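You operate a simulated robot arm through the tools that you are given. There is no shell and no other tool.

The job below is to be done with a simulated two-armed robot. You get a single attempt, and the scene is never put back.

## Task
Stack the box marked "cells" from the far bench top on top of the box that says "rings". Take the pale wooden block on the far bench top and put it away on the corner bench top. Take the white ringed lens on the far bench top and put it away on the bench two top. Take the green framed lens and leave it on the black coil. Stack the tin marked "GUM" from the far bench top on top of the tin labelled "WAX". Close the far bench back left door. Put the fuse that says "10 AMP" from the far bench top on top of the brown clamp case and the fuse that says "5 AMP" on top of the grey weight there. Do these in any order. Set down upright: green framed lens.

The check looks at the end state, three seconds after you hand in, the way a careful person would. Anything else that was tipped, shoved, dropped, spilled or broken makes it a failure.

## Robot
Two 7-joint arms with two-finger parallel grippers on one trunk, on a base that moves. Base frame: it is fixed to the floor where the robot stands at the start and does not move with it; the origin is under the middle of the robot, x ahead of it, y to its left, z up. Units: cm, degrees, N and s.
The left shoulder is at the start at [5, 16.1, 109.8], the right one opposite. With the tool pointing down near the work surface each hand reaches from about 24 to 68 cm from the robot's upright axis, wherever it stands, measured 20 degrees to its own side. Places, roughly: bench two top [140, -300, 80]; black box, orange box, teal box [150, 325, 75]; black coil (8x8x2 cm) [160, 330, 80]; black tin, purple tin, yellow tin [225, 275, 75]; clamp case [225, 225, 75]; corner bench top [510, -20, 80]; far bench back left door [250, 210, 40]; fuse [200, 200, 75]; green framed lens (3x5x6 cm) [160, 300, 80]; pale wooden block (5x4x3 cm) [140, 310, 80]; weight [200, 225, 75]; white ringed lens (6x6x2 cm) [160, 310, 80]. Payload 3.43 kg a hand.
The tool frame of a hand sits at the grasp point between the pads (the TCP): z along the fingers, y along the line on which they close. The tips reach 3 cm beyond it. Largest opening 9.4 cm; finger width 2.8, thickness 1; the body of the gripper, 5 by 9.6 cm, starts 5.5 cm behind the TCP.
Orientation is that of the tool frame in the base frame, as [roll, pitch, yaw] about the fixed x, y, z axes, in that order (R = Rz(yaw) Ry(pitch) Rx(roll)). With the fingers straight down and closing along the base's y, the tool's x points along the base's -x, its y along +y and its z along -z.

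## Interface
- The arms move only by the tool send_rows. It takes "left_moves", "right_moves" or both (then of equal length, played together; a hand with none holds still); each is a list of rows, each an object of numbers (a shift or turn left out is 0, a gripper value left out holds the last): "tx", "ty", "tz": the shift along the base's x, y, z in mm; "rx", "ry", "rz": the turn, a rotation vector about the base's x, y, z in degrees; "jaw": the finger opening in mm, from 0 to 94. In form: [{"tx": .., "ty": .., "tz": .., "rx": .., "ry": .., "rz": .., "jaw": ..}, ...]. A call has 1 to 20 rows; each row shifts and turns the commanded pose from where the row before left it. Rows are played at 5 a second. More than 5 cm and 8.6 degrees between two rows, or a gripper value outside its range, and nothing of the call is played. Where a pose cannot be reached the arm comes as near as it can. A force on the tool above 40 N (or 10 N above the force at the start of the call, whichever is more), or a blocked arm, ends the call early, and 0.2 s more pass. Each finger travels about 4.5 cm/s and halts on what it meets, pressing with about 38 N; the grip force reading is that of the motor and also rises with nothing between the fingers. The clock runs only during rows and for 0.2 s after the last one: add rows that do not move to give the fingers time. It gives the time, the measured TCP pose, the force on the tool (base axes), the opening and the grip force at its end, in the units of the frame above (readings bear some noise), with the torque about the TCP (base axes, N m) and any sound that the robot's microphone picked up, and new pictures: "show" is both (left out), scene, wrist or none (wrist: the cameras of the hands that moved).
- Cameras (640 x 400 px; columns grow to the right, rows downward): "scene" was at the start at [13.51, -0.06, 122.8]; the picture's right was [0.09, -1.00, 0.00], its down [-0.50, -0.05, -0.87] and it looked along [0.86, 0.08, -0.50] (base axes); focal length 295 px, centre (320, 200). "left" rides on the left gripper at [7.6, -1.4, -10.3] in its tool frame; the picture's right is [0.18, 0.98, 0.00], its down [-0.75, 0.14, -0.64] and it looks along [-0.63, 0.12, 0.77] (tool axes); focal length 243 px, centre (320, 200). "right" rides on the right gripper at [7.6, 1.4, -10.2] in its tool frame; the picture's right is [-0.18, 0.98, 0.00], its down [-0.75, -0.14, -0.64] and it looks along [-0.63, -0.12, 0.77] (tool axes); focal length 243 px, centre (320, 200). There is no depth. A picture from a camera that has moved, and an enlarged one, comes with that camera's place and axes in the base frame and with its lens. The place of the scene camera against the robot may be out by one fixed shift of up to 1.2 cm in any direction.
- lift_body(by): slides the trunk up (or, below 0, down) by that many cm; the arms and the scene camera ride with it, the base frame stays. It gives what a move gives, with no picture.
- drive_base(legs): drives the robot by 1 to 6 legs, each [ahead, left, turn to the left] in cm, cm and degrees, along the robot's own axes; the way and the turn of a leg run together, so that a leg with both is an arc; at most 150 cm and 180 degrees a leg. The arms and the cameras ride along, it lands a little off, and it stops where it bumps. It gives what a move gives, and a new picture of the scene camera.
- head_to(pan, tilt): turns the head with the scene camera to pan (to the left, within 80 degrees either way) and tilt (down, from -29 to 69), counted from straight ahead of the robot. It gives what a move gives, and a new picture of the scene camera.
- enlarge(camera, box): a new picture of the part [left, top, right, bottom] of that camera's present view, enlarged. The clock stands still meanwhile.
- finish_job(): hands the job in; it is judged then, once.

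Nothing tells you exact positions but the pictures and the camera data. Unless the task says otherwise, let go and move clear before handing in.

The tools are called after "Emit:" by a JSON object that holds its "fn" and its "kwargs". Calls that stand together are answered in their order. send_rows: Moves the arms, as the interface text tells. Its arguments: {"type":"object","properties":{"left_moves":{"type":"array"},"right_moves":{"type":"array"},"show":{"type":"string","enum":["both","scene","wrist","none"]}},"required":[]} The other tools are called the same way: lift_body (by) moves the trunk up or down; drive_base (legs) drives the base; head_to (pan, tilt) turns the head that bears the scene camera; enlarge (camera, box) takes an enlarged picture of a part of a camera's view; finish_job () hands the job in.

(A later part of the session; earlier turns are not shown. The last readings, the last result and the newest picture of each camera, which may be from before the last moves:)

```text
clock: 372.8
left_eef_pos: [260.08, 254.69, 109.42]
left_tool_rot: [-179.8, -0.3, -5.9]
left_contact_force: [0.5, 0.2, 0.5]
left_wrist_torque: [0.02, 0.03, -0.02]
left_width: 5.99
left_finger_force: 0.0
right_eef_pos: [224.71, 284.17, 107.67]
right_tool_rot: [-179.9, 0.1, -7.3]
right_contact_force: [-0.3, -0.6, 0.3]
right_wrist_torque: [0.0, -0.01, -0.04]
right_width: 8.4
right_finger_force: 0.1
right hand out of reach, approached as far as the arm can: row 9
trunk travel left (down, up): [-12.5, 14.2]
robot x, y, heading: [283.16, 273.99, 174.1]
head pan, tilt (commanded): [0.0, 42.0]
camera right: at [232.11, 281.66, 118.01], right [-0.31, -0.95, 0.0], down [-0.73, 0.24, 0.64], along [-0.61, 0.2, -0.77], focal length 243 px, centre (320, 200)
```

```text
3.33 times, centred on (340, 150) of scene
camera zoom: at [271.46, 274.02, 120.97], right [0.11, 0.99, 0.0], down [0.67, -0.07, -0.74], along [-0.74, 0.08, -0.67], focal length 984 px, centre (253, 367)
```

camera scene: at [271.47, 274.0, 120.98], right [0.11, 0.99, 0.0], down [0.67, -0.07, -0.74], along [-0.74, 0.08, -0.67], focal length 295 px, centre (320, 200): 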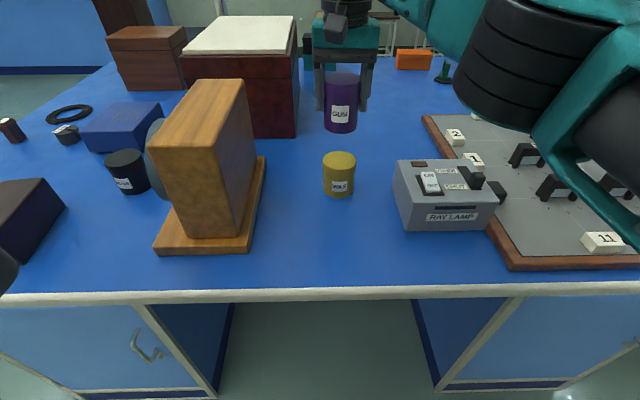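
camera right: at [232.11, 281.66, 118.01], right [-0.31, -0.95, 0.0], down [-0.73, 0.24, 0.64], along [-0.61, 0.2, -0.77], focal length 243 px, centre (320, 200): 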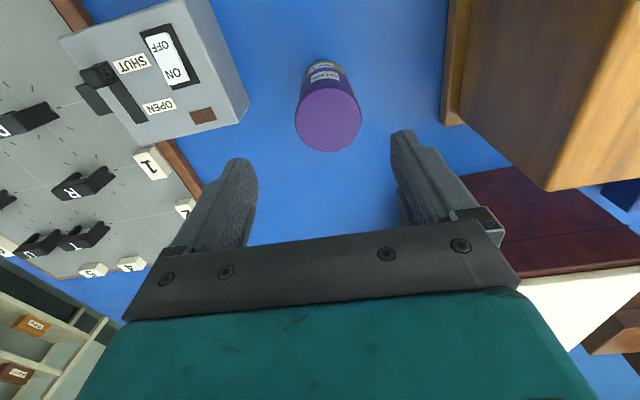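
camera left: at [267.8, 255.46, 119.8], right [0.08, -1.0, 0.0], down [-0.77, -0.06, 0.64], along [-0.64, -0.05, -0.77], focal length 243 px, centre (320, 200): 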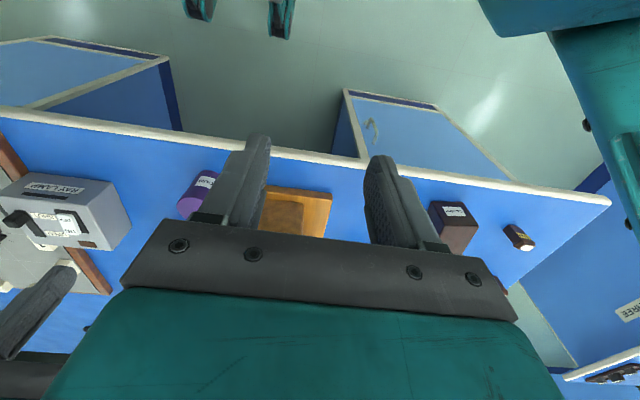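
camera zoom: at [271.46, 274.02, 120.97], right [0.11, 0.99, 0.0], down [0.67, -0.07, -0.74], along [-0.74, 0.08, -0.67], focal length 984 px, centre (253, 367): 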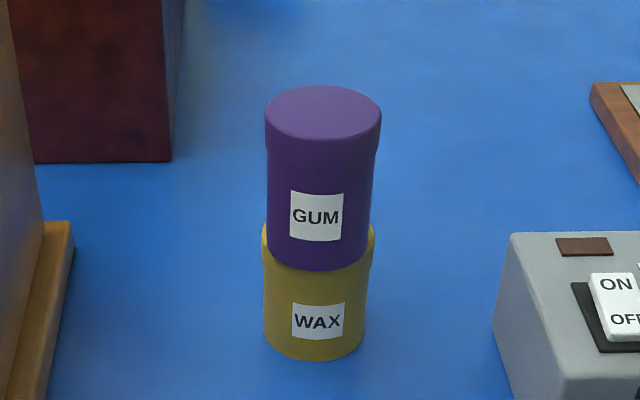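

GUM stands on WAX. Now to the bench's left end for the fuses: retract, back out, turn to heading ≈85°, and slide into the gap between the benches.

Emit:
{"fn": "send_rows", "kwargs": {"right_moves": [{"tx": 40}, {"tx": 45}, {"tx": 45}, {"tz": 20}, {}], "show": "none"}}

Emit:
{"fn": "drive_base", "kwargs": {"legs": [[-47, 0, 0], [0, 0, -89]]}}

Emit:
{"fn": "drive_base", "kwargs": {"legs": [[-118, 0, 0]]}}

Emit:
{"fn": "head_to", "kwargs": {"pan": 50, "tilt": 25}}

```text
clock: 374.0
left_eef_pos: [260.14, 254.77, 109.48]
left_tool_rot: [-179.9, -0.4, -5.9]
left_contact_force: [-0.4, -0.5, -0.1]
left_wrist_torque: [0.03, -0.03, -0.03]
left_width: 5.99
left_finger_force: 0.0
right_eef_pos: [237.82, 283.91, 109.49]
right_tool_rot: [-180.0, 0.1, -7.4]
right_contact_force: [-0.4, -0.4, 0.0]
right_wrist_torque: [-0.03, -0.01, 0.01]
right_width: 8.38
right_finger_force: 0.1
trunk travel left (down, up): [-12.5, 14.2]
robot x, y, heading: [283.37, 273.71, 174.0]
head pan, tilt (commanded): [0.0, 42.0]
```

```text
clock: 380.7
left_eef_pos: [312.55, 291.72, 109.47]
left_tool_rot: [-179.9, -0.3, -96.6]
left_contact_force: [-0.1, 0.7, -0.1]
left_wrist_torque: [0.0, -0.02, 0.01]
left_width: 6.02
left_finger_force: 0.0
right_eef_pos: [341.89, 313.62, 109.49]
right_tool_rot: [180.0, 0.1, -98.0]
right_contact_force: [0.2, -0.2, 0.8]
right_wrist_torque: [0.01, -0.02, -0.01]
right_width: 8.41
right_finger_force: 0.0
trunk travel left (down, up): [-12.5, 14.2]
robot x, y, heading: [330.87, 268.49, 83.1]
head pan, tilt (commanded): [0.0, 42.0]
camera scene: at [332.94, 279.7, 120.98], right [0.99, -0.12, 0.0], down [-0.08, -0.66, -0.74], along [0.09, 0.74, -0.67], focal length 295 px, centre (320, 200)
```

scene: 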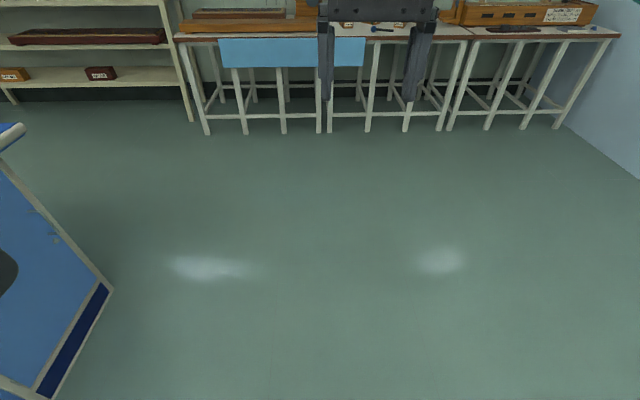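

```text
clock: 386.8
left_eef_pos: [298.65, 172.88, 109.46]
left_tool_rot: [-179.9, -0.3, -95.8]
left_contact_force: [0.1, 0.2, -0.1]
left_wrist_torque: [0.0, 0.04, 0.01]
left_width: 5.99
left_finger_force: 0.0
right_eef_pos: [327.94, 195.14, 109.47]
right_tool_rot: [-180.0, 0.1, -97.4]
right_contact_force: [0.2, -0.9, -0.4]
right_wrist_torque: [0.0, 0.02, -0.01]
right_width: 8.4
right_finger_force: 0.1
trunk travel left (down, up): [-12.5, 14.2]
robot x, y, heading: [317.73, 149.56, 83.9]
head pan, tilt (commanded): [0.0, 42.0]
camera scene: at [319.37, 161.09, 120.98], right [0.99, -0.11, 0.0], down [-0.07, -0.67, -0.74], along [0.08, 0.74, -0.67], focal length 295 px, centre (320, 200)
```

scene: 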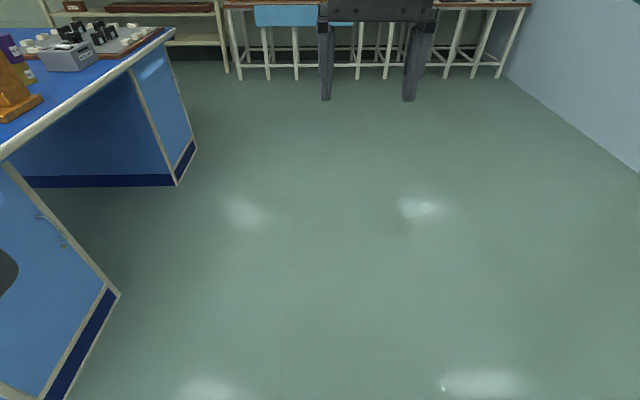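

```text
clock: 387.9
left_eef_pos: [298.7, 172.87, 109.41]
left_tool_rot: [-179.9, -0.2, -95.9]
left_contact_force: [0.7, -0.2, -0.2]
left_wrist_torque: [0.01, 0.01, 0.01]
left_width: 5.99
left_finger_force: 0.0
right_eef_pos: [327.94, 195.27, 109.51]
right_tool_rot: [-180.0, 0.0, -97.4]
right_contact_force: [0.6, 0.5, 0.9]
right_wrist_torque: [0.05, -0.01, -0.03]
right_width: 8.37
right_finger_force: 0.1
trunk travel left (down, up): [-12.5, 14.2]
robot x, y, heading: [317.32, 149.79, 83.4]
head pan, tilt (commanded): [50.0, 25.0]
camera scene: at [312.1, 159.45, 123.6], right [0.72, 0.69, 0.0], down [0.29, -0.31, -0.91], along [-0.63, 0.65, -0.42], focal length 295 px, centre (320, 200)
```

scene: 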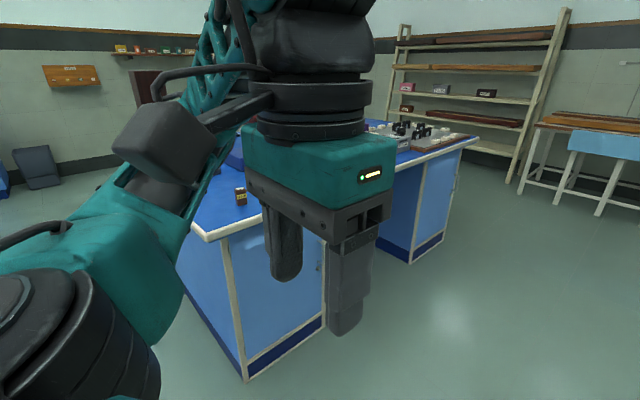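

Sliding left ~98 cm into the gap in front of the bench's end.

Emit:
{"fn": "drive_base", "kwargs": {"legs": [[-6, 98, 0]]}}

Emit:
{"fn": "head_to", "kwargs": {"pan": 0, "tilt": 40}}

Emit:
{"fn": "enlarge", "kwargs": {"camera": "scene", "box": [160, 60, 480, 260]}}

```text
clock: 397.0
left_eef_pos: [199.97, 178.7, 109.58]
left_tool_rot: [-179.9, -0.3, -96.8]
left_contact_force: [0.5, -0.3, -0.2]
left_wrist_torque: [0.01, 0.0, 0.03]
left_width: 6.02
left_finger_force: 0.1
right_eef_pos: [229.68, 200.47, 109.34]
right_tool_rot: [-179.9, 0.1, -98.4]
right_contact_force: [0.3, 0.0, 0.9]
right_wrist_torque: [0.0, -0.01, 0.01]
right_width: 8.41
right_finger_force: 0.0
trunk travel left (down, up): [-12.5, 14.2]
robot x, y, heading: [218.55, 154.93, 82.8]
head pan, tilt (commanded): [50.0, 25.0]
camera scene: at [213.2, 164.97, 123.6], right [0.73, 0.68, 0.0], down [0.29, -0.31, -0.91], along [-0.62, 0.66, -0.42], focal length 295 px, centre (320, 200)
```

scene: 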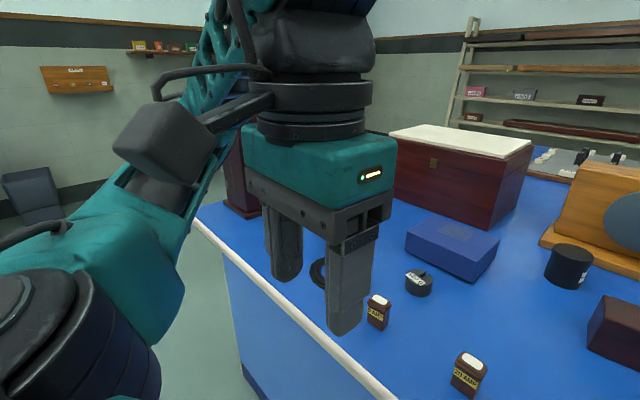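

```text
clock: 398.1
left_eef_pos: [200.06, 178.69, 109.57]
left_tool_rot: [-179.9, -0.3, -96.8]
left_contact_force: [-0.4, 0.4, -0.1]
left_wrist_torque: [0.01, 0.0, -0.03]
left_width: 6.02
left_finger_force: 0.0
right_eef_pos: [229.75, 200.48, 109.38]
right_tool_rot: [-179.9, 0.1, -98.4]
right_contact_force: [0.1, 0.2, 0.3]
right_wrist_torque: [0.01, 0.02, 0.02]
right_width: 8.4
right_finger_force: 0.0
trunk travel left (down, up): [-12.5, 14.2]
robot x, y, heading: [218.55, 154.97, 82.8]
head pan, tilt (commanded): [0.0, 40.0]
camera scene: at [220.52, 166.66, 121.27], right [0.99, -0.12, 0.0], down [-0.08, -0.64, -0.77], along [0.09, 0.76, -0.64], focal length 295 px, centre (320, 200)
```

scene: 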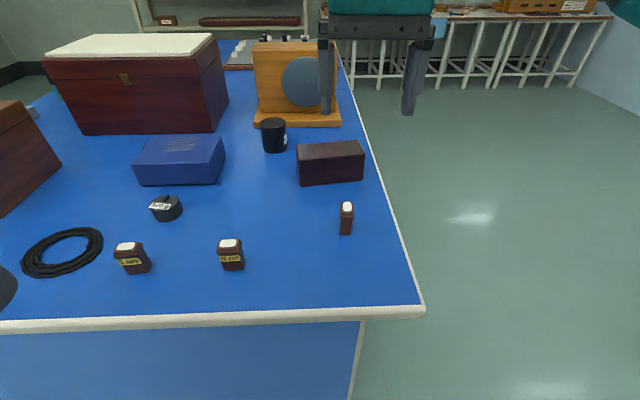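

```text
2.00 times, centred on (320, 160) of scene
camera zoom: at [220.52, 166.66, 121.27], right [0.99, -0.12, 0.0], down [-0.08, -0.64, -0.77], along [0.09, 0.76, -0.64], focal length 590 px, centre (320, 280)
```

zoom: 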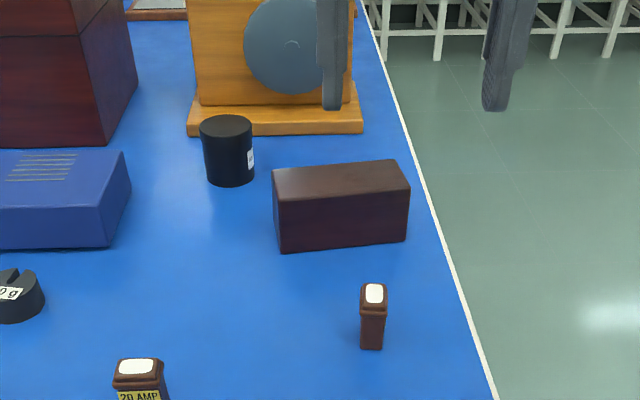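

All items are in view: three fuses, weight (500 g), CLAMP case, blue box, BEADS. I'll read the fuse labels closely.

Emit:
{"fn": "enlarge", "kwargs": {"camera": "scene", "box": [90, 180, 250, 280]}}

Emit:
{"fn": "enlarge", "kwargs": {"camera": "scene", "box": [270, 120, 400, 250]}}

```text
4.00 times, centred on (170, 230) of scene
camera zoom: at [220.52, 166.66, 121.27], right [0.99, -0.12, 0.0], down [-0.08, -0.64, -0.77], along [0.09, 0.76, -0.64], focal length 1181 px, centre (920, 80)
```

zoom: 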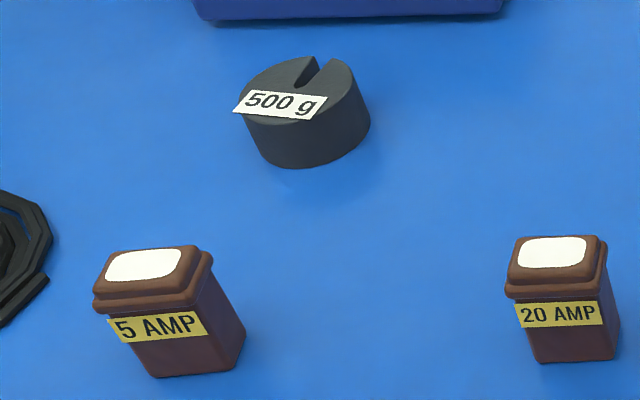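

```text
3.08 times, centred on (335, 185) of scene
camera zoom: at [220.52, 166.66, 121.27], right [0.99, -0.12, 0.0], down [-0.08, -0.64, -0.77], along [0.09, 0.76, -0.64], focal length 908 px, centre (274, 246)
```

zoom: 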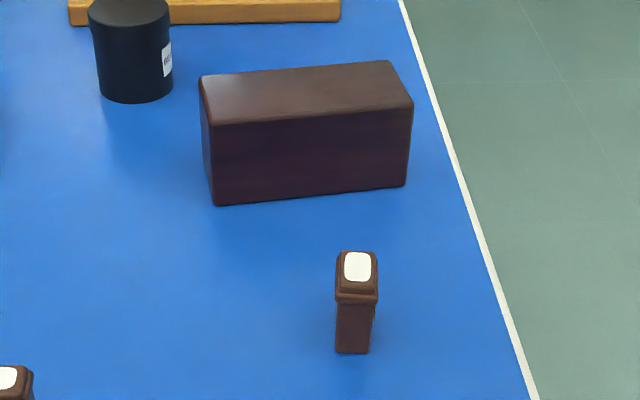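

5 AMP is the left fuse (≈[192, 201.5]), 10 AMP the right one (label facing the back, ≈[229, 206]). From here I'll do 5 AMP → weight (≈[194.5, 215]) with the left hand; the 10 AMP → CLAMP job is better from the back side.

Emit:
{"fn": "send_rows", "kwargs": {"left_moves": [{"tx": -25, "ty": 40}, {"tx": -25, "ty": 40}, {"tx": -28, "ty": 40}, {"ty": 45}, {"ty": 35, "tz": -30}, {"tz": -40}, {"tz": -30}, {}, {}], "show": "wrist"}}

Emit:
{"fn": "enlarge", "kwargs": {"camera": "left", "box": [200, 20, 440, 170]}}

```text
clock: 400.1
left_eef_pos: [192.3, 198.94, 99.63]
left_tool_rot: [-179.9, -0.3, -96.9]
left_contact_force: [0.1, 0.7, -0.1]
left_wrist_torque: [-0.01, 0.01, 0.0]
left_width: 6.01
left_finger_force: 0.0
right_eef_pos: [229.67, 200.44, 109.49]
right_tool_rot: [180.0, 0.1, -98.3]
right_contact_force: [-0.4, 0.3, 0.0]
right_wrist_torque: [0.05, -0.01, 0.02]
right_width: 8.4
right_finger_force: 0.0
trunk travel left (down, up): [-12.5, 14.2]
robot x, y, heading: [218.57, 155.26, 82.6]
head pan, tilt (commanded): [0.0, 40.0]
camera left: at [192.86, 191.24, 109.92], right [-1.0, -0.06, 0.0], down [-0.05, 0.77, 0.64], along [-0.04, 0.64, -0.77], focal length 243 px, centre (320, 200)
```

left: 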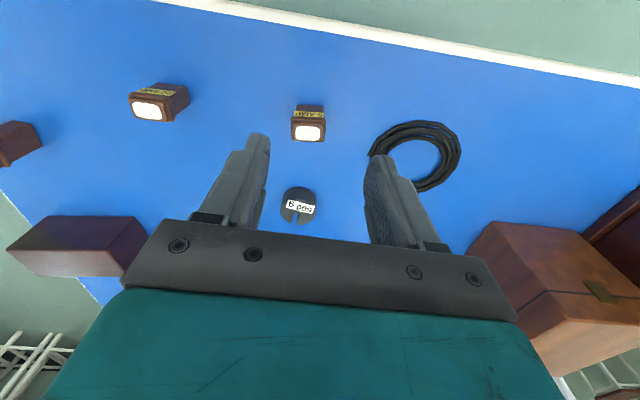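

```text
2.67 times, centred on (320, 95) of left
camera zoom: at [192.86, 191.24, 109.92], right [-1.0, -0.06, 0.0], down [-0.05, 0.77, 0.64], along [-0.04, 0.64, -0.77], focal length 647 px, centre (320, 480)
```

zoom: 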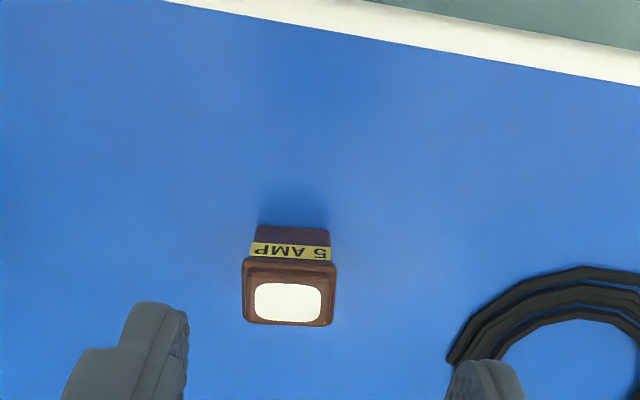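

Fuse 5 AMP: top centre ≈[193.4, 202.4], aligned with the base axes. Rotating the hand +8°, moving over it and down to z≈93.

Emit:
{"fn": "send_rows", "kwargs": {"left_moves": [{"tx": 11, "ty": 20, "rz": 4}, {"ty": 15, "rz": 3.9}, {"tz": -40}, {"tz": -25}, {}, {}], "show": "wrist"}}

Emit:
{"fn": "enlarge", "kwargs": {"camera": "left", "box": [220, 60, 420, 210]}}

```text
clock: 401.5
left_eef_pos: [193.3, 202.4, 92.88]
left_tool_rot: [-179.9, -0.3, -89.0]
left_contact_force: [-0.2, -0.3, 0.7]
left_wrist_torque: [0.01, -0.01, 0.0]
left_width: 5.98
left_finger_force: 0.0
right_eef_pos: [229.68, 200.56, 109.52]
right_tool_rot: [180.0, 0.0, -98.3]
right_contact_force: [0.0, 0.5, -0.8]
right_wrist_torque: [0.02, 0.05, -0.01]
right_width: 8.39
right_finger_force: 0.0
trunk travel left (down, up): [-12.5, 14.2]
robot x, y, heading: [218.45, 155.22, 82.7]
head pan, tilt (commanded): [0.0, 40.0]
camera left: at [194.89, 194.89, 103.22], right [-0.98, -0.2, 0.0], down [-0.16, 0.75, 0.64], along [-0.13, 0.62, -0.77], focal length 243 px, centre (320, 200)
```

left: 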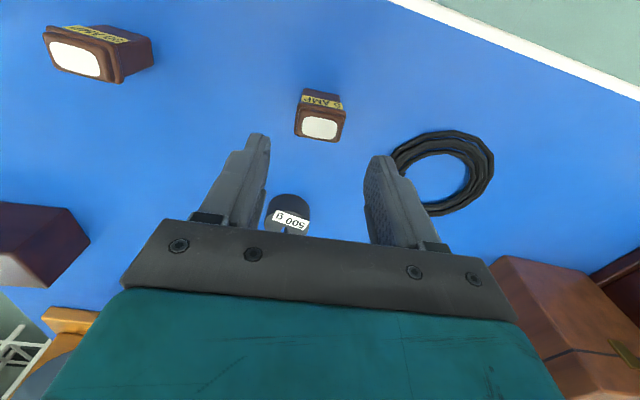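

```text
2.67 times, centred on (320, 135) of left
camera zoom: at [194.89, 194.89, 103.22], right [-0.98, -0.2, 0.0], down [-0.16, 0.75, 0.64], along [-0.13, 0.62, -0.77], focal length 647 px, centre (320, 373)
```

zoom: 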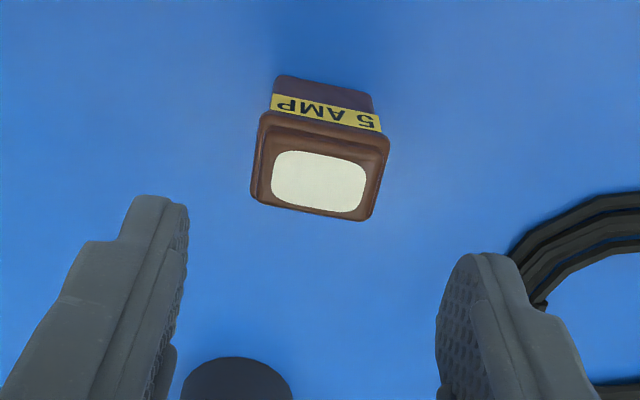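

Aligned over the 5 AMP fuse. Descending to z≈84.4 and closing.

Emit:
{"fn": "send_rows", "kwargs": {"left_moves": [{"tz": -45}, {"tz": -39}, {}, {"jaw": 30}, {"jaw": 20}, {"jaw": 20}, {"jaw": 20}, {}], "show": "wrist"}}

Emit:
{"fn": "enlarge", "kwargs": {"camera": "scene", "box": [60, 150, 260, 290]}}

```text
clock: 403.3
left_eef_pos: [193.21, 202.26, 84.44]
left_tool_rot: [-179.9, -0.3, -89.0]
left_contact_force: [-0.1, -0.4, 1.2]
left_wrist_torque: [0.03, 0.0, -0.03]
left_width: 3.72
left_finger_force: 38.0
right_eef_pos: [229.74, 200.51, 109.49]
right_tool_rot: [-179.9, 0.1, -98.5]
right_contact_force: [0.2, -0.1, 0.1]
right_wrist_torque: [0.01, -0.01, 0.0]
right_width: 8.42
right_finger_force: 0.1
trunk travel left (down, up): [-12.5, 14.2]
robot x, y, heading: [218.6, 155.34, 82.9]
head pan, tilt (commanded): [0.0, 40.0]
camera left: at [194.79, 194.83, 94.81], right [-0.98, -0.2, 0.0], down [-0.16, 0.75, 0.64], along [-0.13, 0.62, -0.77], focal length 243 px, centre (320, 200)
```

left: 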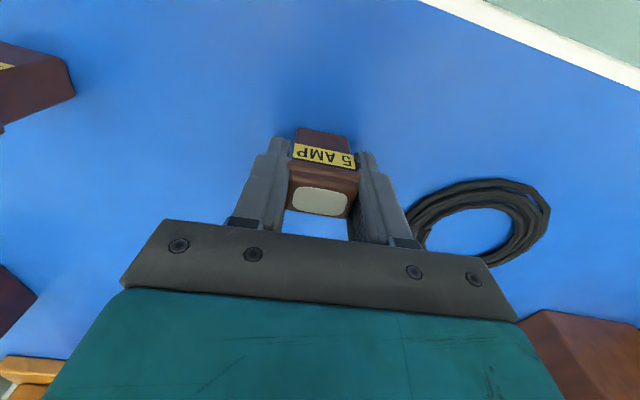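

```text
2.86 times, centred on (160, 220) of scene
camera zoom: at [220.53, 166.66, 121.27], right [0.99, -0.12, 0.0], down [-0.08, -0.64, -0.77], along [0.1, 0.76, -0.64], focal length 843 px, centre (777, 143)
```

zoom: 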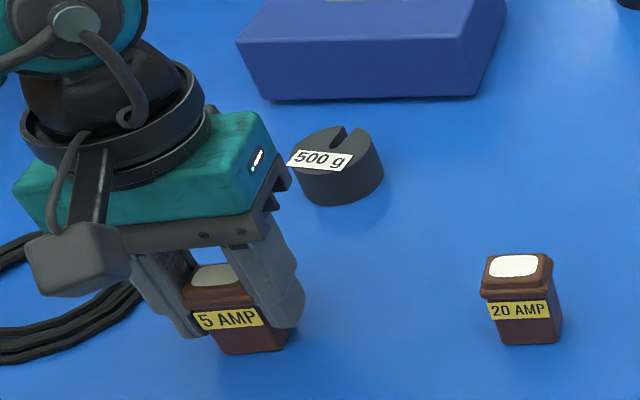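

Fuse gripped (3.72 cm). Lifting and moving over the weight's centre ≈[194.5, 213.8], then checking.

Emit:
{"fn": "send_rows", "kwargs": {"left_moves": [{"tz": 45}, {"tz": 45}, {"ty": 40, "tx": 5}, {"ty": 40, "tx": 4}, {"ty": 35, "tx": 4}, {}, {}], "show": "wrist"}}

Emit:
{"fn": "enlarge", "kwargs": {"camera": "left", "box": [220, 60, 420, 210]}}

Emit:
{"fn": "enlarge", "kwargs": {"camera": "scene", "box": [80, 130, 240, 250]}}

```text
clock: 404.9
left_eef_pos: [194.84, 213.77, 93.38]
left_tool_rot: [-180.0, -0.3, -89.0]
left_contact_force: [-0.4, -0.1, -0.8]
left_wrist_torque: [0.02, 0.04, 0.06]
left_width: 3.74
left_finger_force: 38.1
right_eef_pos: [229.63, 200.42, 109.32]
right_tool_rot: [179.9, 0.0, -98.3]
right_contact_force: [-0.2, -0.7, 0.6]
right_wrist_torque: [-0.01, -0.02, 0.02]
right_width: 8.39
right_finger_force: 0.1
trunk travel left (down, up): [-12.5, 14.2]
robot x, y, heading: [218.22, 155.35, 82.8]
head pan, tilt (commanded): [0.0, 40.0]
camera left: at [196.43, 206.28, 103.75], right [-0.98, -0.2, 0.0], down [-0.16, 0.75, 0.64], along [-0.13, 0.63, -0.77], focal length 243 px, centre (320, 200)
```

left: 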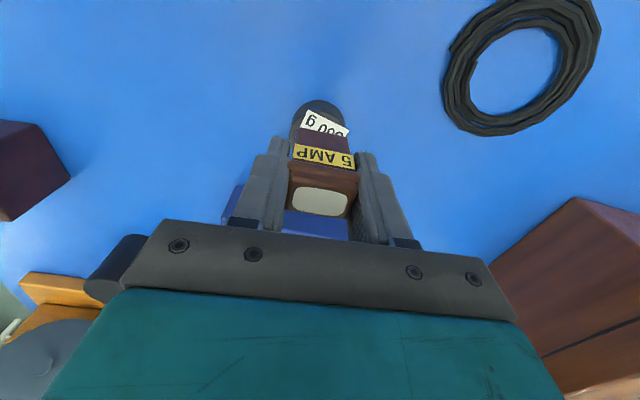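

```text
2.67 times, centred on (320, 135) of left
camera zoom: at [196.43, 206.28, 103.75], right [-0.98, -0.2, 0.0], down [-0.16, 0.75, 0.64], along [-0.13, 0.63, -0.77], focal length 647 px, centre (320, 373)
```

zoom: 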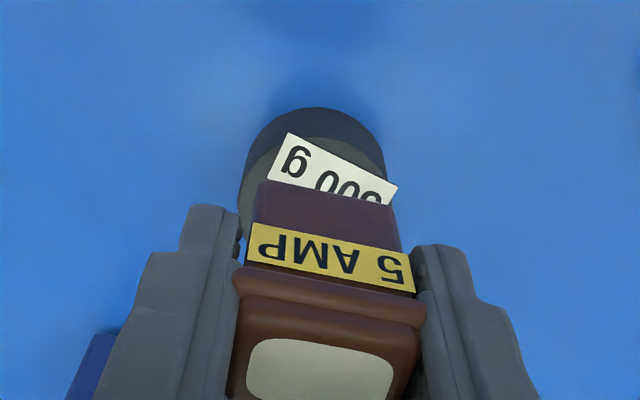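

```text
3.33 times, centred on (160, 190) of scene
camera zoom: at [220.53, 166.66, 121.27], right [0.99, -0.12, 0.0], down [-0.08, -0.64, -0.77], along [0.1, 0.76, -0.64], focal length 984 px, centre (853, 233)
```

zoom: 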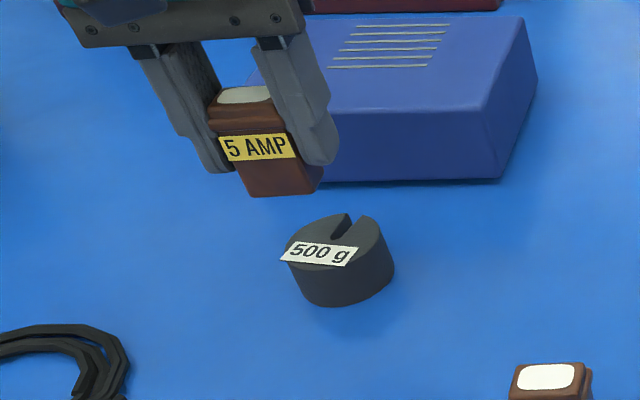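

Refining: the weight spans y≈213.5–218.5, so its centre is ≈[194.9, 215.8]. Shifting 1.75 cm further and lowering to just above it.

Emit:
{"fn": "send_rows", "kwargs": {"left_moves": [{"ty": 17.5, "tx": 1}, {"tz": -40}, {}, {}], "show": "wrist"}}

Emit:
{"fn": "enlarge", "kwargs": {"camera": "left", "box": [240, 80, 400, 200]}}

Emit:
{"fn": "enlarge", "kwargs": {"camera": "scene", "box": [100, 140, 220, 230]}}

```text
clock: 405.9
left_eef_pos: [194.78, 215.47, 89.61]
left_tool_rot: [-179.9, -0.4, -89.0]
left_contact_force: [-0.1, 0.3, 0.6]
left_wrist_torque: [0.02, -0.01, 0.01]
left_width: 3.7
left_finger_force: 38.3
right_eef_pos: [229.65, 200.45, 109.42]
right_tool_rot: [180.0, 0.1, -98.4]
right_contact_force: [0.1, -0.3, -1.9]
right_wrist_torque: [-0.04, -0.06, 0.0]
right_width: 8.4
right_finger_force: 0.1
trunk travel left (down, up): [-12.5, 14.2]
robot x, y, heading: [218.71, 155.21, 82.7]
head pan, tilt (commanded): [0.0, 40.0]
camera left: at [196.35, 208.01, 99.91], right [-0.98, -0.2, 0.0], down [-0.16, 0.75, 0.64], along [-0.13, 0.62, -0.77], focal length 243 px, centre (320, 200)
```

left: 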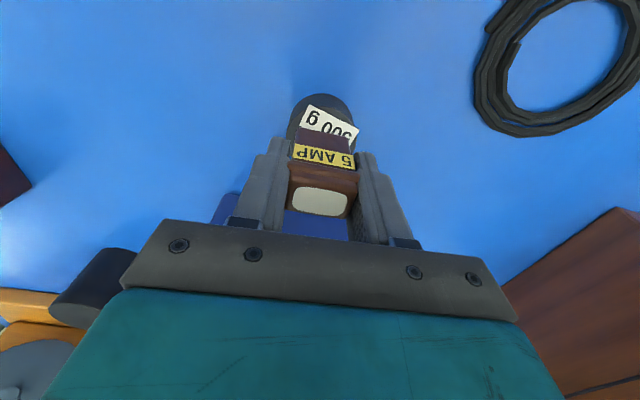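

```text
3.33 times, centred on (320, 140) of left
camera zoom: at [196.35, 208.01, 99.91], right [-0.98, -0.2, 0.0], down [-0.16, 0.75, 0.64], along [-0.13, 0.62, -0.77], focal length 809 px, centre (320, 400)
```

zoom: 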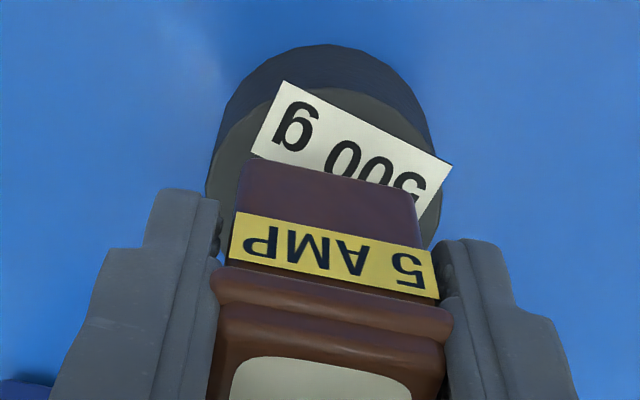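

```text
4.44 times, centred on (160, 185) of scene
camera zoom: at [220.53, 166.66, 121.27], right [0.99, -0.12, 0.0], down [-0.08, -0.64, -0.77], along [0.1, 0.76, -0.64], focal length 1312 px, centre (1031, 267)
```

zoom: 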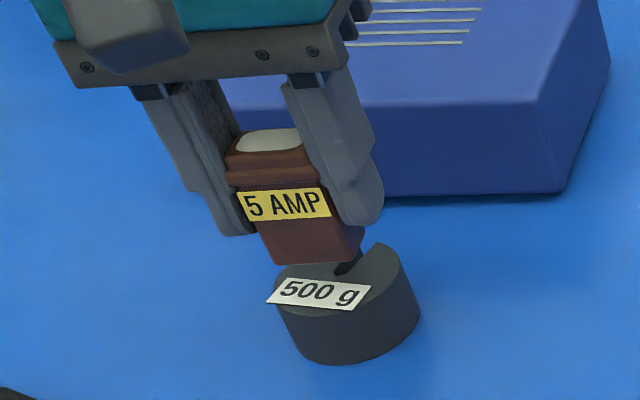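

Both views agree to within ~4 mm. Nudging +2 mm in x and lowering to contact in small steps.

Emit:
{"fn": "send_rows", "kwargs": {"left_moves": [{"tx": 2, "tz": -8}, {}, {"tz": -4}, {}, {"tz": -3}, {}, {"tz": -2}, {}, {"tz": -2}, {}], "show": "none"}}

Emit:
{"fn": "enlarge", "kwargs": {"camera": "scene", "box": [100, 140, 220, 230]}}

```text
clock: 408.1
left_eef_pos: [195.04, 215.42, 87.72]
left_tool_rot: [-179.9, -0.3, -89.0]
left_contact_force: [0.2, -0.5, -1.6]
left_wrist_torque: [-0.01, -0.02, -0.01]
left_width: 3.72
left_finger_force: 38.1
right_eef_pos: [229.75, 200.37, 109.48]
right_tool_rot: [-180.0, 0.1, -98.4]
right_contact_force: [-0.4, 0.0, -0.5]
right_wrist_torque: [-0.03, -0.01, 0.04]
right_width: 8.41
right_finger_force: 0.0
trunk travel left (down, up): [-12.5, 14.2]
robot x, y, heading: [218.79, 155.02, 82.9]
head pan, tilt (commanded): [0.0, 40.0]
```

```text
4.44 times, centred on (160, 185) of scene
camera zoom: at [220.53, 166.66, 121.27], right [0.99, -0.12, 0.0], down [-0.08, -0.64, -0.77], along [0.1, 0.76, -0.64], focal length 1312 px, centre (1031, 267)
```

zoom: 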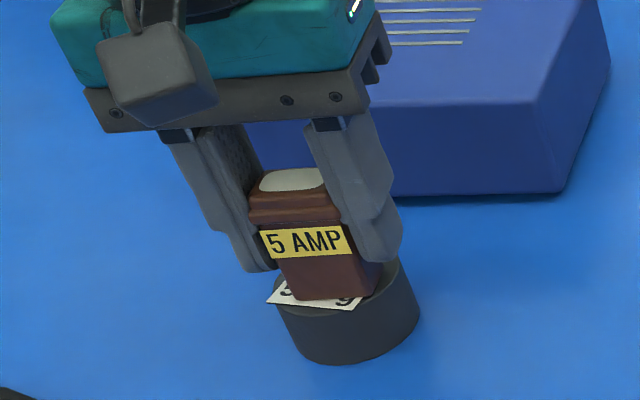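

Centred over the weight; not yet touching. Continuing in 1–2 mm steps.

Emit:
{"fn": "send_rows", "kwargs": {"left_moves": [{"tz": -2}, {}, {"tz": -1.5}, {}, {"tz": -1.5}, {}, {"tz": -1.5}, {}, {"tz": -1.5}, {}], "show": "none"}}

```text
clock: 410.3
left_eef_pos: [195.08, 215.23, 87.55]
left_tool_rot: [-179.9, 0.3, -89.1]
left_contact_force: [-4.9, 1.0, 35.4]
left_wrist_torque: [-0.16, 0.15, -0.01]
left_width: 3.73
left_finger_force: 38.4
right_eef_pos: [229.82, 200.25, 109.64]
right_tool_rot: [179.9, 0.2, -98.4]
right_contact_force: [0.4, 0.6, -0.4]
right_wrist_torque: [0.03, -0.02, -0.01]
right_width: 8.43
right_finger_force: 0.1
trunk travel left (down, up): [-12.5, 14.2]
robot x, y, heading: [218.55, 155.09, 82.7]
head pan, tilt (commanded): [0.0, 40.0]
```

Contact. Relieving the press by 5 mm of command, then opening and rising.

Emit:
{"fn": "send_rows", "kwargs": {"left_moves": [{"tz": 3}, {"tz": 2}, {}, {"jaw": 45}, {"jaw": 56}, {}, {"tz": 30}, {"tz": 40}, {"tz": 40}, {"tz": 40}, {}], "show": "wrist"}}

Emit:
{"fn": "enlarge", "kwargs": {"camera": "scene", "box": [100, 140, 220, 230]}}

```text
clock: 412.7
left_eef_pos: [194.72, 215.47, 102.44]
left_tool_rot: [-179.9, -0.3, -89.0]
left_contact_force: [0.1, 0.8, 0.0]
left_wrist_torque: [0.02, 0.0, 0.0]
left_width: 5.61
left_finger_force: 0.0
right_eef_pos: [229.65, 200.46, 109.48]
right_tool_rot: [-180.0, 0.1, -98.4]
right_contact_force: [-0.1, -0.4, 0.1]
right_wrist_torque: [0.0, 0.02, -0.02]
right_width: 8.38
right_finger_force: 0.0
trunk travel left (down, up): [-12.5, 14.2]
robot x, y, heading: [218.49, 155.33, 82.6]
head pan, tilt (commanded): [0.0, 40.0]
camera left: at [196.41, 208.01, 112.72], right [-0.98, -0.2, 0.0], down [-0.15, 0.75, 0.64], along [-0.13, 0.62, -0.77], focal length 243 px, centre (320, 200)
```

left: 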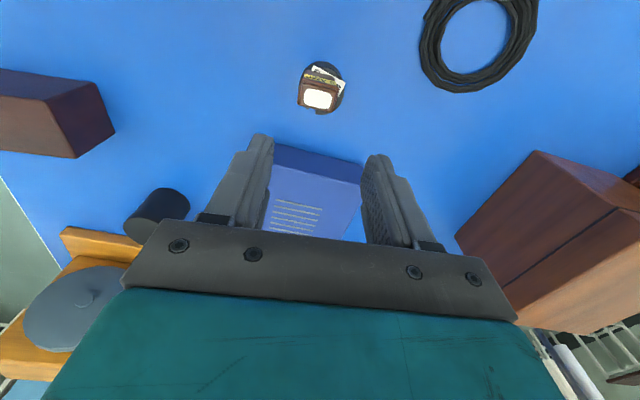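

```text
4.44 times, centred on (160, 185) of scene
camera zoom: at [220.52, 166.66, 121.27], right [0.99, -0.12, 0.0], down [-0.08, -0.64, -0.77], along [0.1, 0.76, -0.64], focal length 1312 px, centre (1031, 267)
```

zoom: 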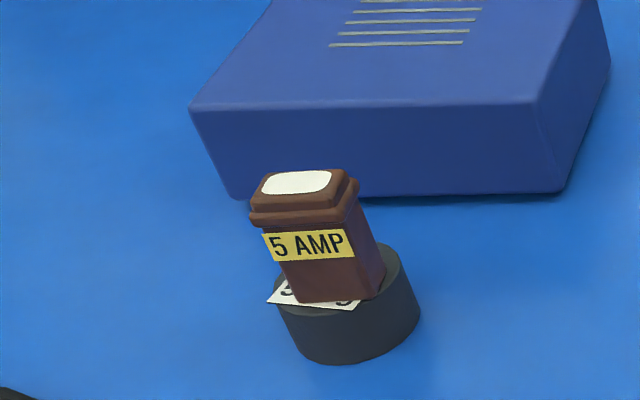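

5 AMP stands on the weight. Now for 10 AMP → CLAMP from the back side: raise/retract the left hand, slide out right, come round and face −x again.

Emit:
{"fn": "send_rows", "kwargs": {"left_moves": [{"tz": 40, "ty": -20}, {"tz": 20, "ty": -40}, {"ty": -45}, {"ty": -45}, {"ty": -40}, {"rz": -4}, {"rz": -4}, {}], "show": "none"}}

Emit:
{"fn": "drive_base", "kwargs": {"legs": [[-3, -102, 0], [75, 0, 0], [0, 0, 91]]}}

Emit:
{"fn": "head_to", "kwargs": {"pan": 0, "tilt": 35}}

```text
clock: 414.5
left_eef_pos: [194.93, 196.32, 108.37]
left_tool_rot: [-179.9, -0.3, -97.1]
left_contact_force: [0.2, 0.0, 0.0]
left_wrist_torque: [0.02, -0.01, 0.0]
left_width: 5.56
left_finger_force: 0.1
right_eef_pos: [229.68, 200.48, 109.38]
right_tool_rot: [-180.0, 0.1, -98.3]
right_contact_force: [-0.6, -0.5, -0.6]
right_wrist_torque: [-0.01, 0.03, 0.02]
right_width: 8.42
right_finger_force: 0.0
trunk travel left (down, up): [-12.5, 14.2]
robot x, y, heading: [218.52, 154.98, 82.9]
head pan, tilt (commanded): [0.0, 40.0]
```

```text
clock: 431.4
left_eef_pos: [287.32, 190.81, 108.41]
left_tool_rot: [-179.9, -0.3, -5.9]
left_contact_force: [0.3, 0.4, 0.0]
left_wrist_torque: [0.0, 0.0, 0.0]
left_width: 5.6
left_finger_force: 0.0
right_eef_pos: [282.54, 225.57, 109.4]
right_tool_rot: [-179.9, 0.1, -7.2]
right_contact_force: [0.0, -0.5, -0.4]
right_wrist_torque: [0.03, -0.03, 0.04]
right_width: 8.39
right_finger_force: 0.1
trunk travel left (down, up): [-12.5, 14.2]
robot x, y, heading: [328.05, 215.35, 174.0]
head pan, tilt (commanded): [0.0, 40.0]
camera scene: at [316.15, 215.71, 121.27], right [0.1, 0.99, 0.0], down [0.64, -0.07, -0.77], along [-0.76, 0.08, -0.64], focal length 295 px, centre (320, 200)
```

scene: 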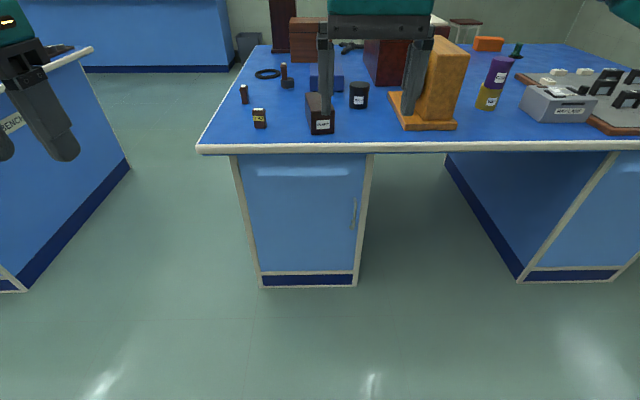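

```text
clock: 432.0
left_eef_pos: [287.32, 190.87, 108.43]
left_tool_rot: [-179.9, -0.3, -5.7]
left_contact_force: [-0.2, 0.6, -1.3]
left_wrist_torque: [0.01, 0.03, 0.0]
left_width: 5.61
left_finger_force: 0.0
right_eef_pos: [282.42, 225.68, 109.42]
right_tool_rot: [-179.9, 0.1, -7.2]
right_contact_force: [-0.4, 0.3, 0.0]
right_wrist_torque: [0.0, 0.01, 0.03]
right_width: 8.41
right_finger_force: 0.0
trunk travel left (down, up): [-12.5, 14.2]
robot x, y, heading: [328.35, 215.2, 174.1]
head pan, tilt (commanded): [0.0, 35.0]
camera scene: at [315.84, 215.75, 122.02], right [0.1, 0.99, 0.0], down [0.57, -0.06, -0.82], along [-0.81, 0.08, -0.57], focal length 295 px, centre (320, 200)
```

scene: 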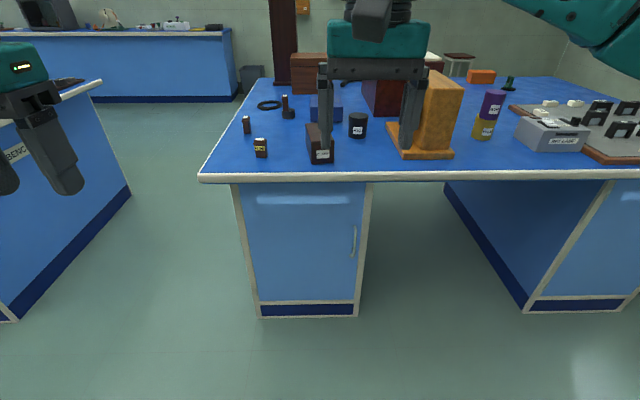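

The scene is intact (door shut, GUM on WAX). Driving in 46 cm to the 10 AMP fuse and CLAMP case.

Emit:
{"fn": "drive_base", "kwargs": {"legs": [[46, 2, 0]]}}

Emit:
{"fn": "head_to", "kwargs": {"pan": 0, "tilt": 45}}

Emit:
{"fn": "enlarge", "kwargs": {"camera": "left", "box": [0, 0, 640, 400]}}

```text
clock: 434.8
left_eef_pos: [240.54, 193.96, 108.4]
left_tool_rot: [-179.9, -0.3, -6.1]
left_contact_force: [-0.2, -0.3, 0.0]
left_wrist_torque: [0.0, -0.02, -0.02]
left_width: 5.6
left_finger_force: 0.1
right_eef_pos: [235.89, 228.73, 109.48]
right_tool_rot: [179.9, 0.0, -7.4]
right_contact_force: [-0.7, 0.0, -0.7]
right_wrist_torque: [0.0, 0.03, 0.0]
right_width: 8.38
right_finger_force: 0.1
trunk travel left (down, up): [-12.5, 14.2]
robot x, y, heading: [281.69, 218.2, 173.9]
head pan, tilt (commanded): [0.0, 35.0]
camera scene: at [269.25, 218.76, 122.02], right [0.11, 0.99, 0.0], down [0.57, -0.06, -0.82], along [-0.81, 0.09, -0.57], focal length 295 px, centre (320, 200)
```

scene: 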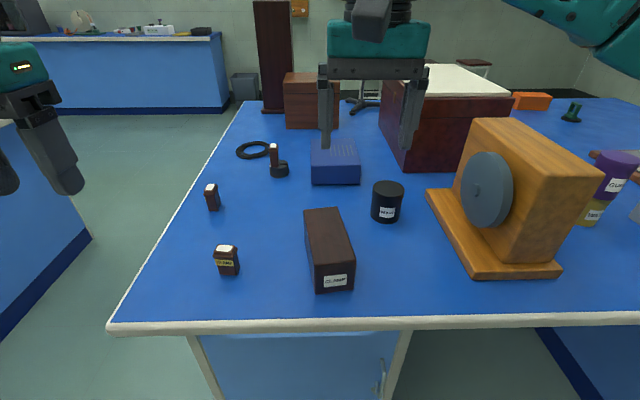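

```text
clock: 435.5
left_eef_pos: [240.71, 193.95, 108.41]
left_tool_rot: [-179.9, -0.3, -6.1]
left_contact_force: [-0.3, -0.1, -0.3]
left_wrist_torque: [0.04, 0.01, -0.02]
left_width: 5.61
left_finger_force: 0.0
right_eef_pos: [236.09, 228.76, 109.49]
right_tool_rot: [-180.0, 0.1, -7.4]
right_contact_force: [0.7, 0.2, 0.0]
right_wrist_torque: [0.01, 0.02, -0.02]
right_width: 8.4
right_finger_force: 0.0
trunk travel left (down, up): [-12.5, 14.2]
robot x, y, heading: [281.24, 218.27, 173.8]
head pan, tilt (commanded): [0.0, 45.0]
camera scene: at [269.95, 218.69, 120.55], right [0.11, 0.99, 0.0], down [0.7, -0.08, -0.71], along [-0.7, 0.08, -0.71], focal length 295 px, centre (320, 200)
```

scene: 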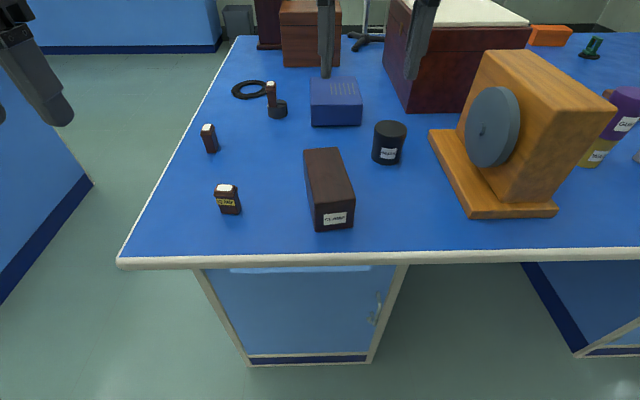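

```text
1.00 times, centred on (320, 200) of left (not enlarged: the box is as wide or as high as the picture)
camera zoom: at [248.32, 194.69, 118.67], right [0.08, -1.0, 0.0], down [-0.77, -0.06, 0.64], along [-0.64, -0.05, -0.77], focal length 243 px, centre (320, 200)
```

zoom: 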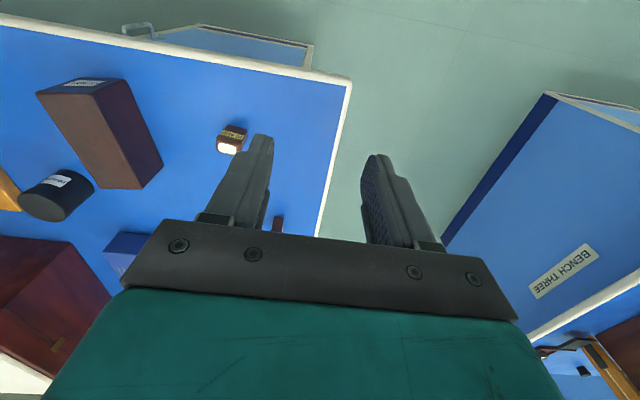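

10 AMP fuse is at ≈[230, 206.5]. Left hand moves over it while the right hand backs away.

Emit:
{"fn": "send_rows", "kwargs": {"left_moves": [{}, {"tx": -20, "ty": 35}, {"tx": -25, "ty": 40}, {"tx": -25, "ty": 40, "tz": -20}, {"tz": -40}, {"tz": -30}, {}, {}], "right_moves": [{"tx": 40, "ty": 20}, {"tx": 45, "ty": 20}, {"tx": 40, "ty": 20}, {}, {}, {}, {}, {}], "show": "wrist"}}

Emit:
{"fn": "enlarge", "kwargs": {"camera": "left", "box": [200, 20, 440, 170]}}

```text
refused: row 4 steps farther than a row can; nothing moved
```

```text
2.67 times, centred on (320, 95) of left
camera zoom: at [248.32, 194.69, 118.67], right [0.08, -1.0, 0.0], down [-0.77, -0.06, 0.64], along [-0.64, -0.05, -0.77], focal length 647 px, centre (320, 480)
```

zoom: 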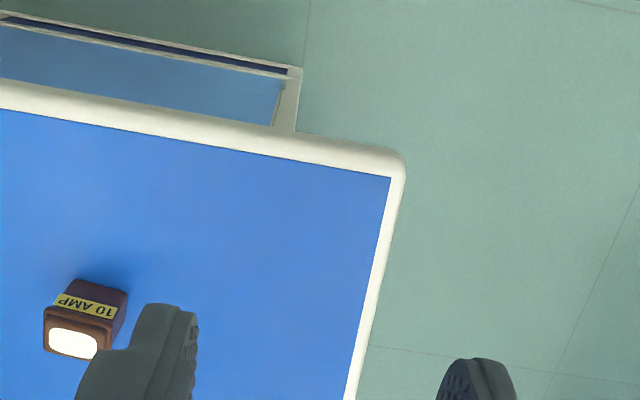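

One row was a bit long; splitting it.

Emit:
{"fn": "send_rows", "kwargs": {"left_moves": [{}, {"tx": -20, "ty": 35}, {"tx": -25, "ty": 40}, {"tx": -25, "ty": 40}, {"tz": -45}, {"tz": -40}, {}, {}], "right_moves": [{"tx": 40, "ty": 20}, {"tx": 45, "ty": 20}, {"tx": 40, "ty": 20}, {}, {}, {}, {}, {}], "show": "wrist"}}

Emit:
{"fn": "enlarge", "kwargs": {"camera": "left", "box": [200, 20, 440, 170]}}

```text
clock: 437.3
left_eef_pos: [233.6, 205.33, 99.78]
left_tool_rot: [-179.8, -0.4, -6.1]
left_contact_force: [-0.2, 0.7, -0.4]
left_wrist_torque: [-0.01, 0.0, -0.01]
left_width: 5.61
left_finger_force: 0.1
right_eef_pos: [248.58, 234.78, 109.66]
right_tool_rot: [-179.9, 0.1, -7.4]
right_contact_force: [-0.8, -0.9, -0.4]
right_wrist_torque: [-0.03, 0.0, -0.04]
right_width: 8.4
right_finger_force: 0.1
trunk travel left (down, up): [-12.5, 14.2]
robot x, y, heading: [281.92, 218.29, 173.6]
head pan, tilt (commanded): [0.0, 45.0]
camera right: at [255.99, 232.33, 120.02], right [-0.31, -0.95, 0.0], down [-0.73, 0.24, 0.64], along [-0.61, 0.2, -0.77], focal length 243 px, centre (320, 200)
camera left: at [241.33, 205.99, 110.14], right [0.08, -1.0, 0.0], down [-0.77, -0.06, 0.64], along [-0.64, -0.05, -0.77], focal length 243 px, centre (320, 200)
```

right: 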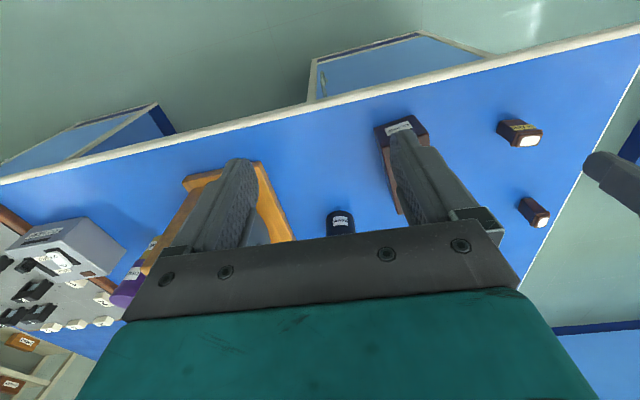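
left: 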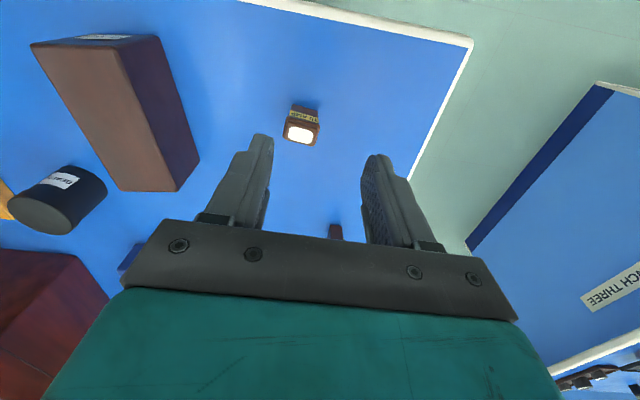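

```text
2.67 times, centred on (320, 95) of left
camera zoom: at [241.33, 205.99, 110.14], right [0.08, -1.0, 0.0], down [-0.77, -0.06, 0.64], along [-0.64, -0.05, -0.77], focal length 647 px, centre (320, 480)
```

zoom: 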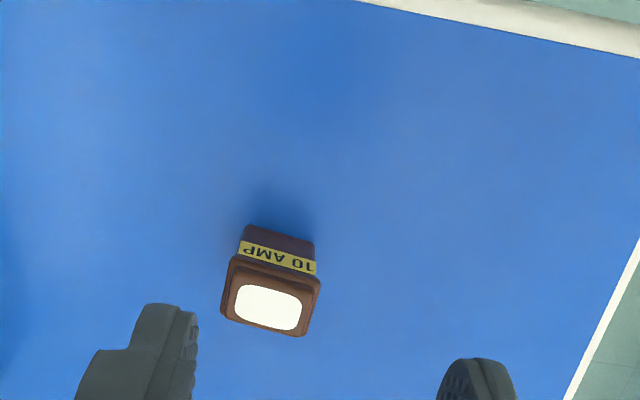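

10 AMP fuse: centre ≈[229.8, 207.2], long axis ≈11° off y. Aligning (rotate −5°) and descending to z≈93.

Emit:
{"fn": "send_rows", "kwargs": {"left_moves": [{"tx": -20, "ty": 10, "rz": -2.4, "jaw": 60}, {"tx": -18, "ty": 9, "rz": -2.4}, {"tz": -40}, {"tz": -28}, {}, {}], "show": "wrist"}}

Emit:
{"fn": "enlarge", "kwargs": {"camera": "left", "box": [220, 60, 420, 210]}}

```text
clock: 438.7
left_eef_pos: [229.51, 207.21, 93.09]
left_tool_rot: [-179.9, -0.3, -10.9]
left_contact_force: [1.2, -0.3, -0.6]
left_wrist_torque: [0.0, -0.02, -0.01]
left_width: 5.99
left_finger_force: 0.0
right_eef_pos: [248.6, 234.83, 109.67]
right_tool_rot: [-180.0, 0.1, -7.4]
right_contact_force: [0.1, 0.6, 0.1]
right_wrist_torque: [0.03, 0.01, -0.03]
right_width: 8.39
right_finger_force: 0.0
trunk travel left (down, up): [-12.5, 14.2]
robot x, y, heading: [281.36, 218.21, 173.6]
head pan, tilt (commanded): [0.0, 45.0]
camera left: at [237.41, 207.29, 103.4], right [0.0, -1.0, 0.0], down [-0.77, 0.0, 0.64], along [-0.64, 0.0, -0.77], focal length 243 px, centre (320, 200)
```

left: 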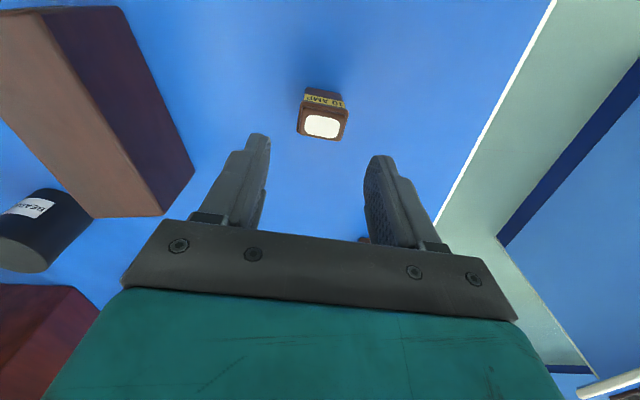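

```text
2.67 times, centred on (320, 135) of left
camera zoom: at [237.41, 207.29, 103.4], right [0.0, -1.0, 0.0], down [-0.77, 0.0, 0.64], along [-0.64, 0.0, -0.77], focal length 647 px, centre (320, 373)
```

zoom: 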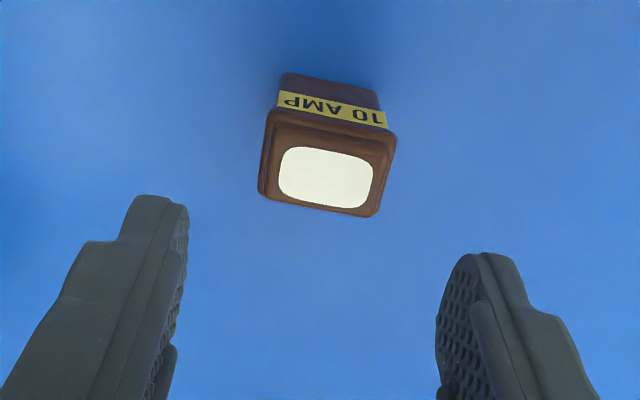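

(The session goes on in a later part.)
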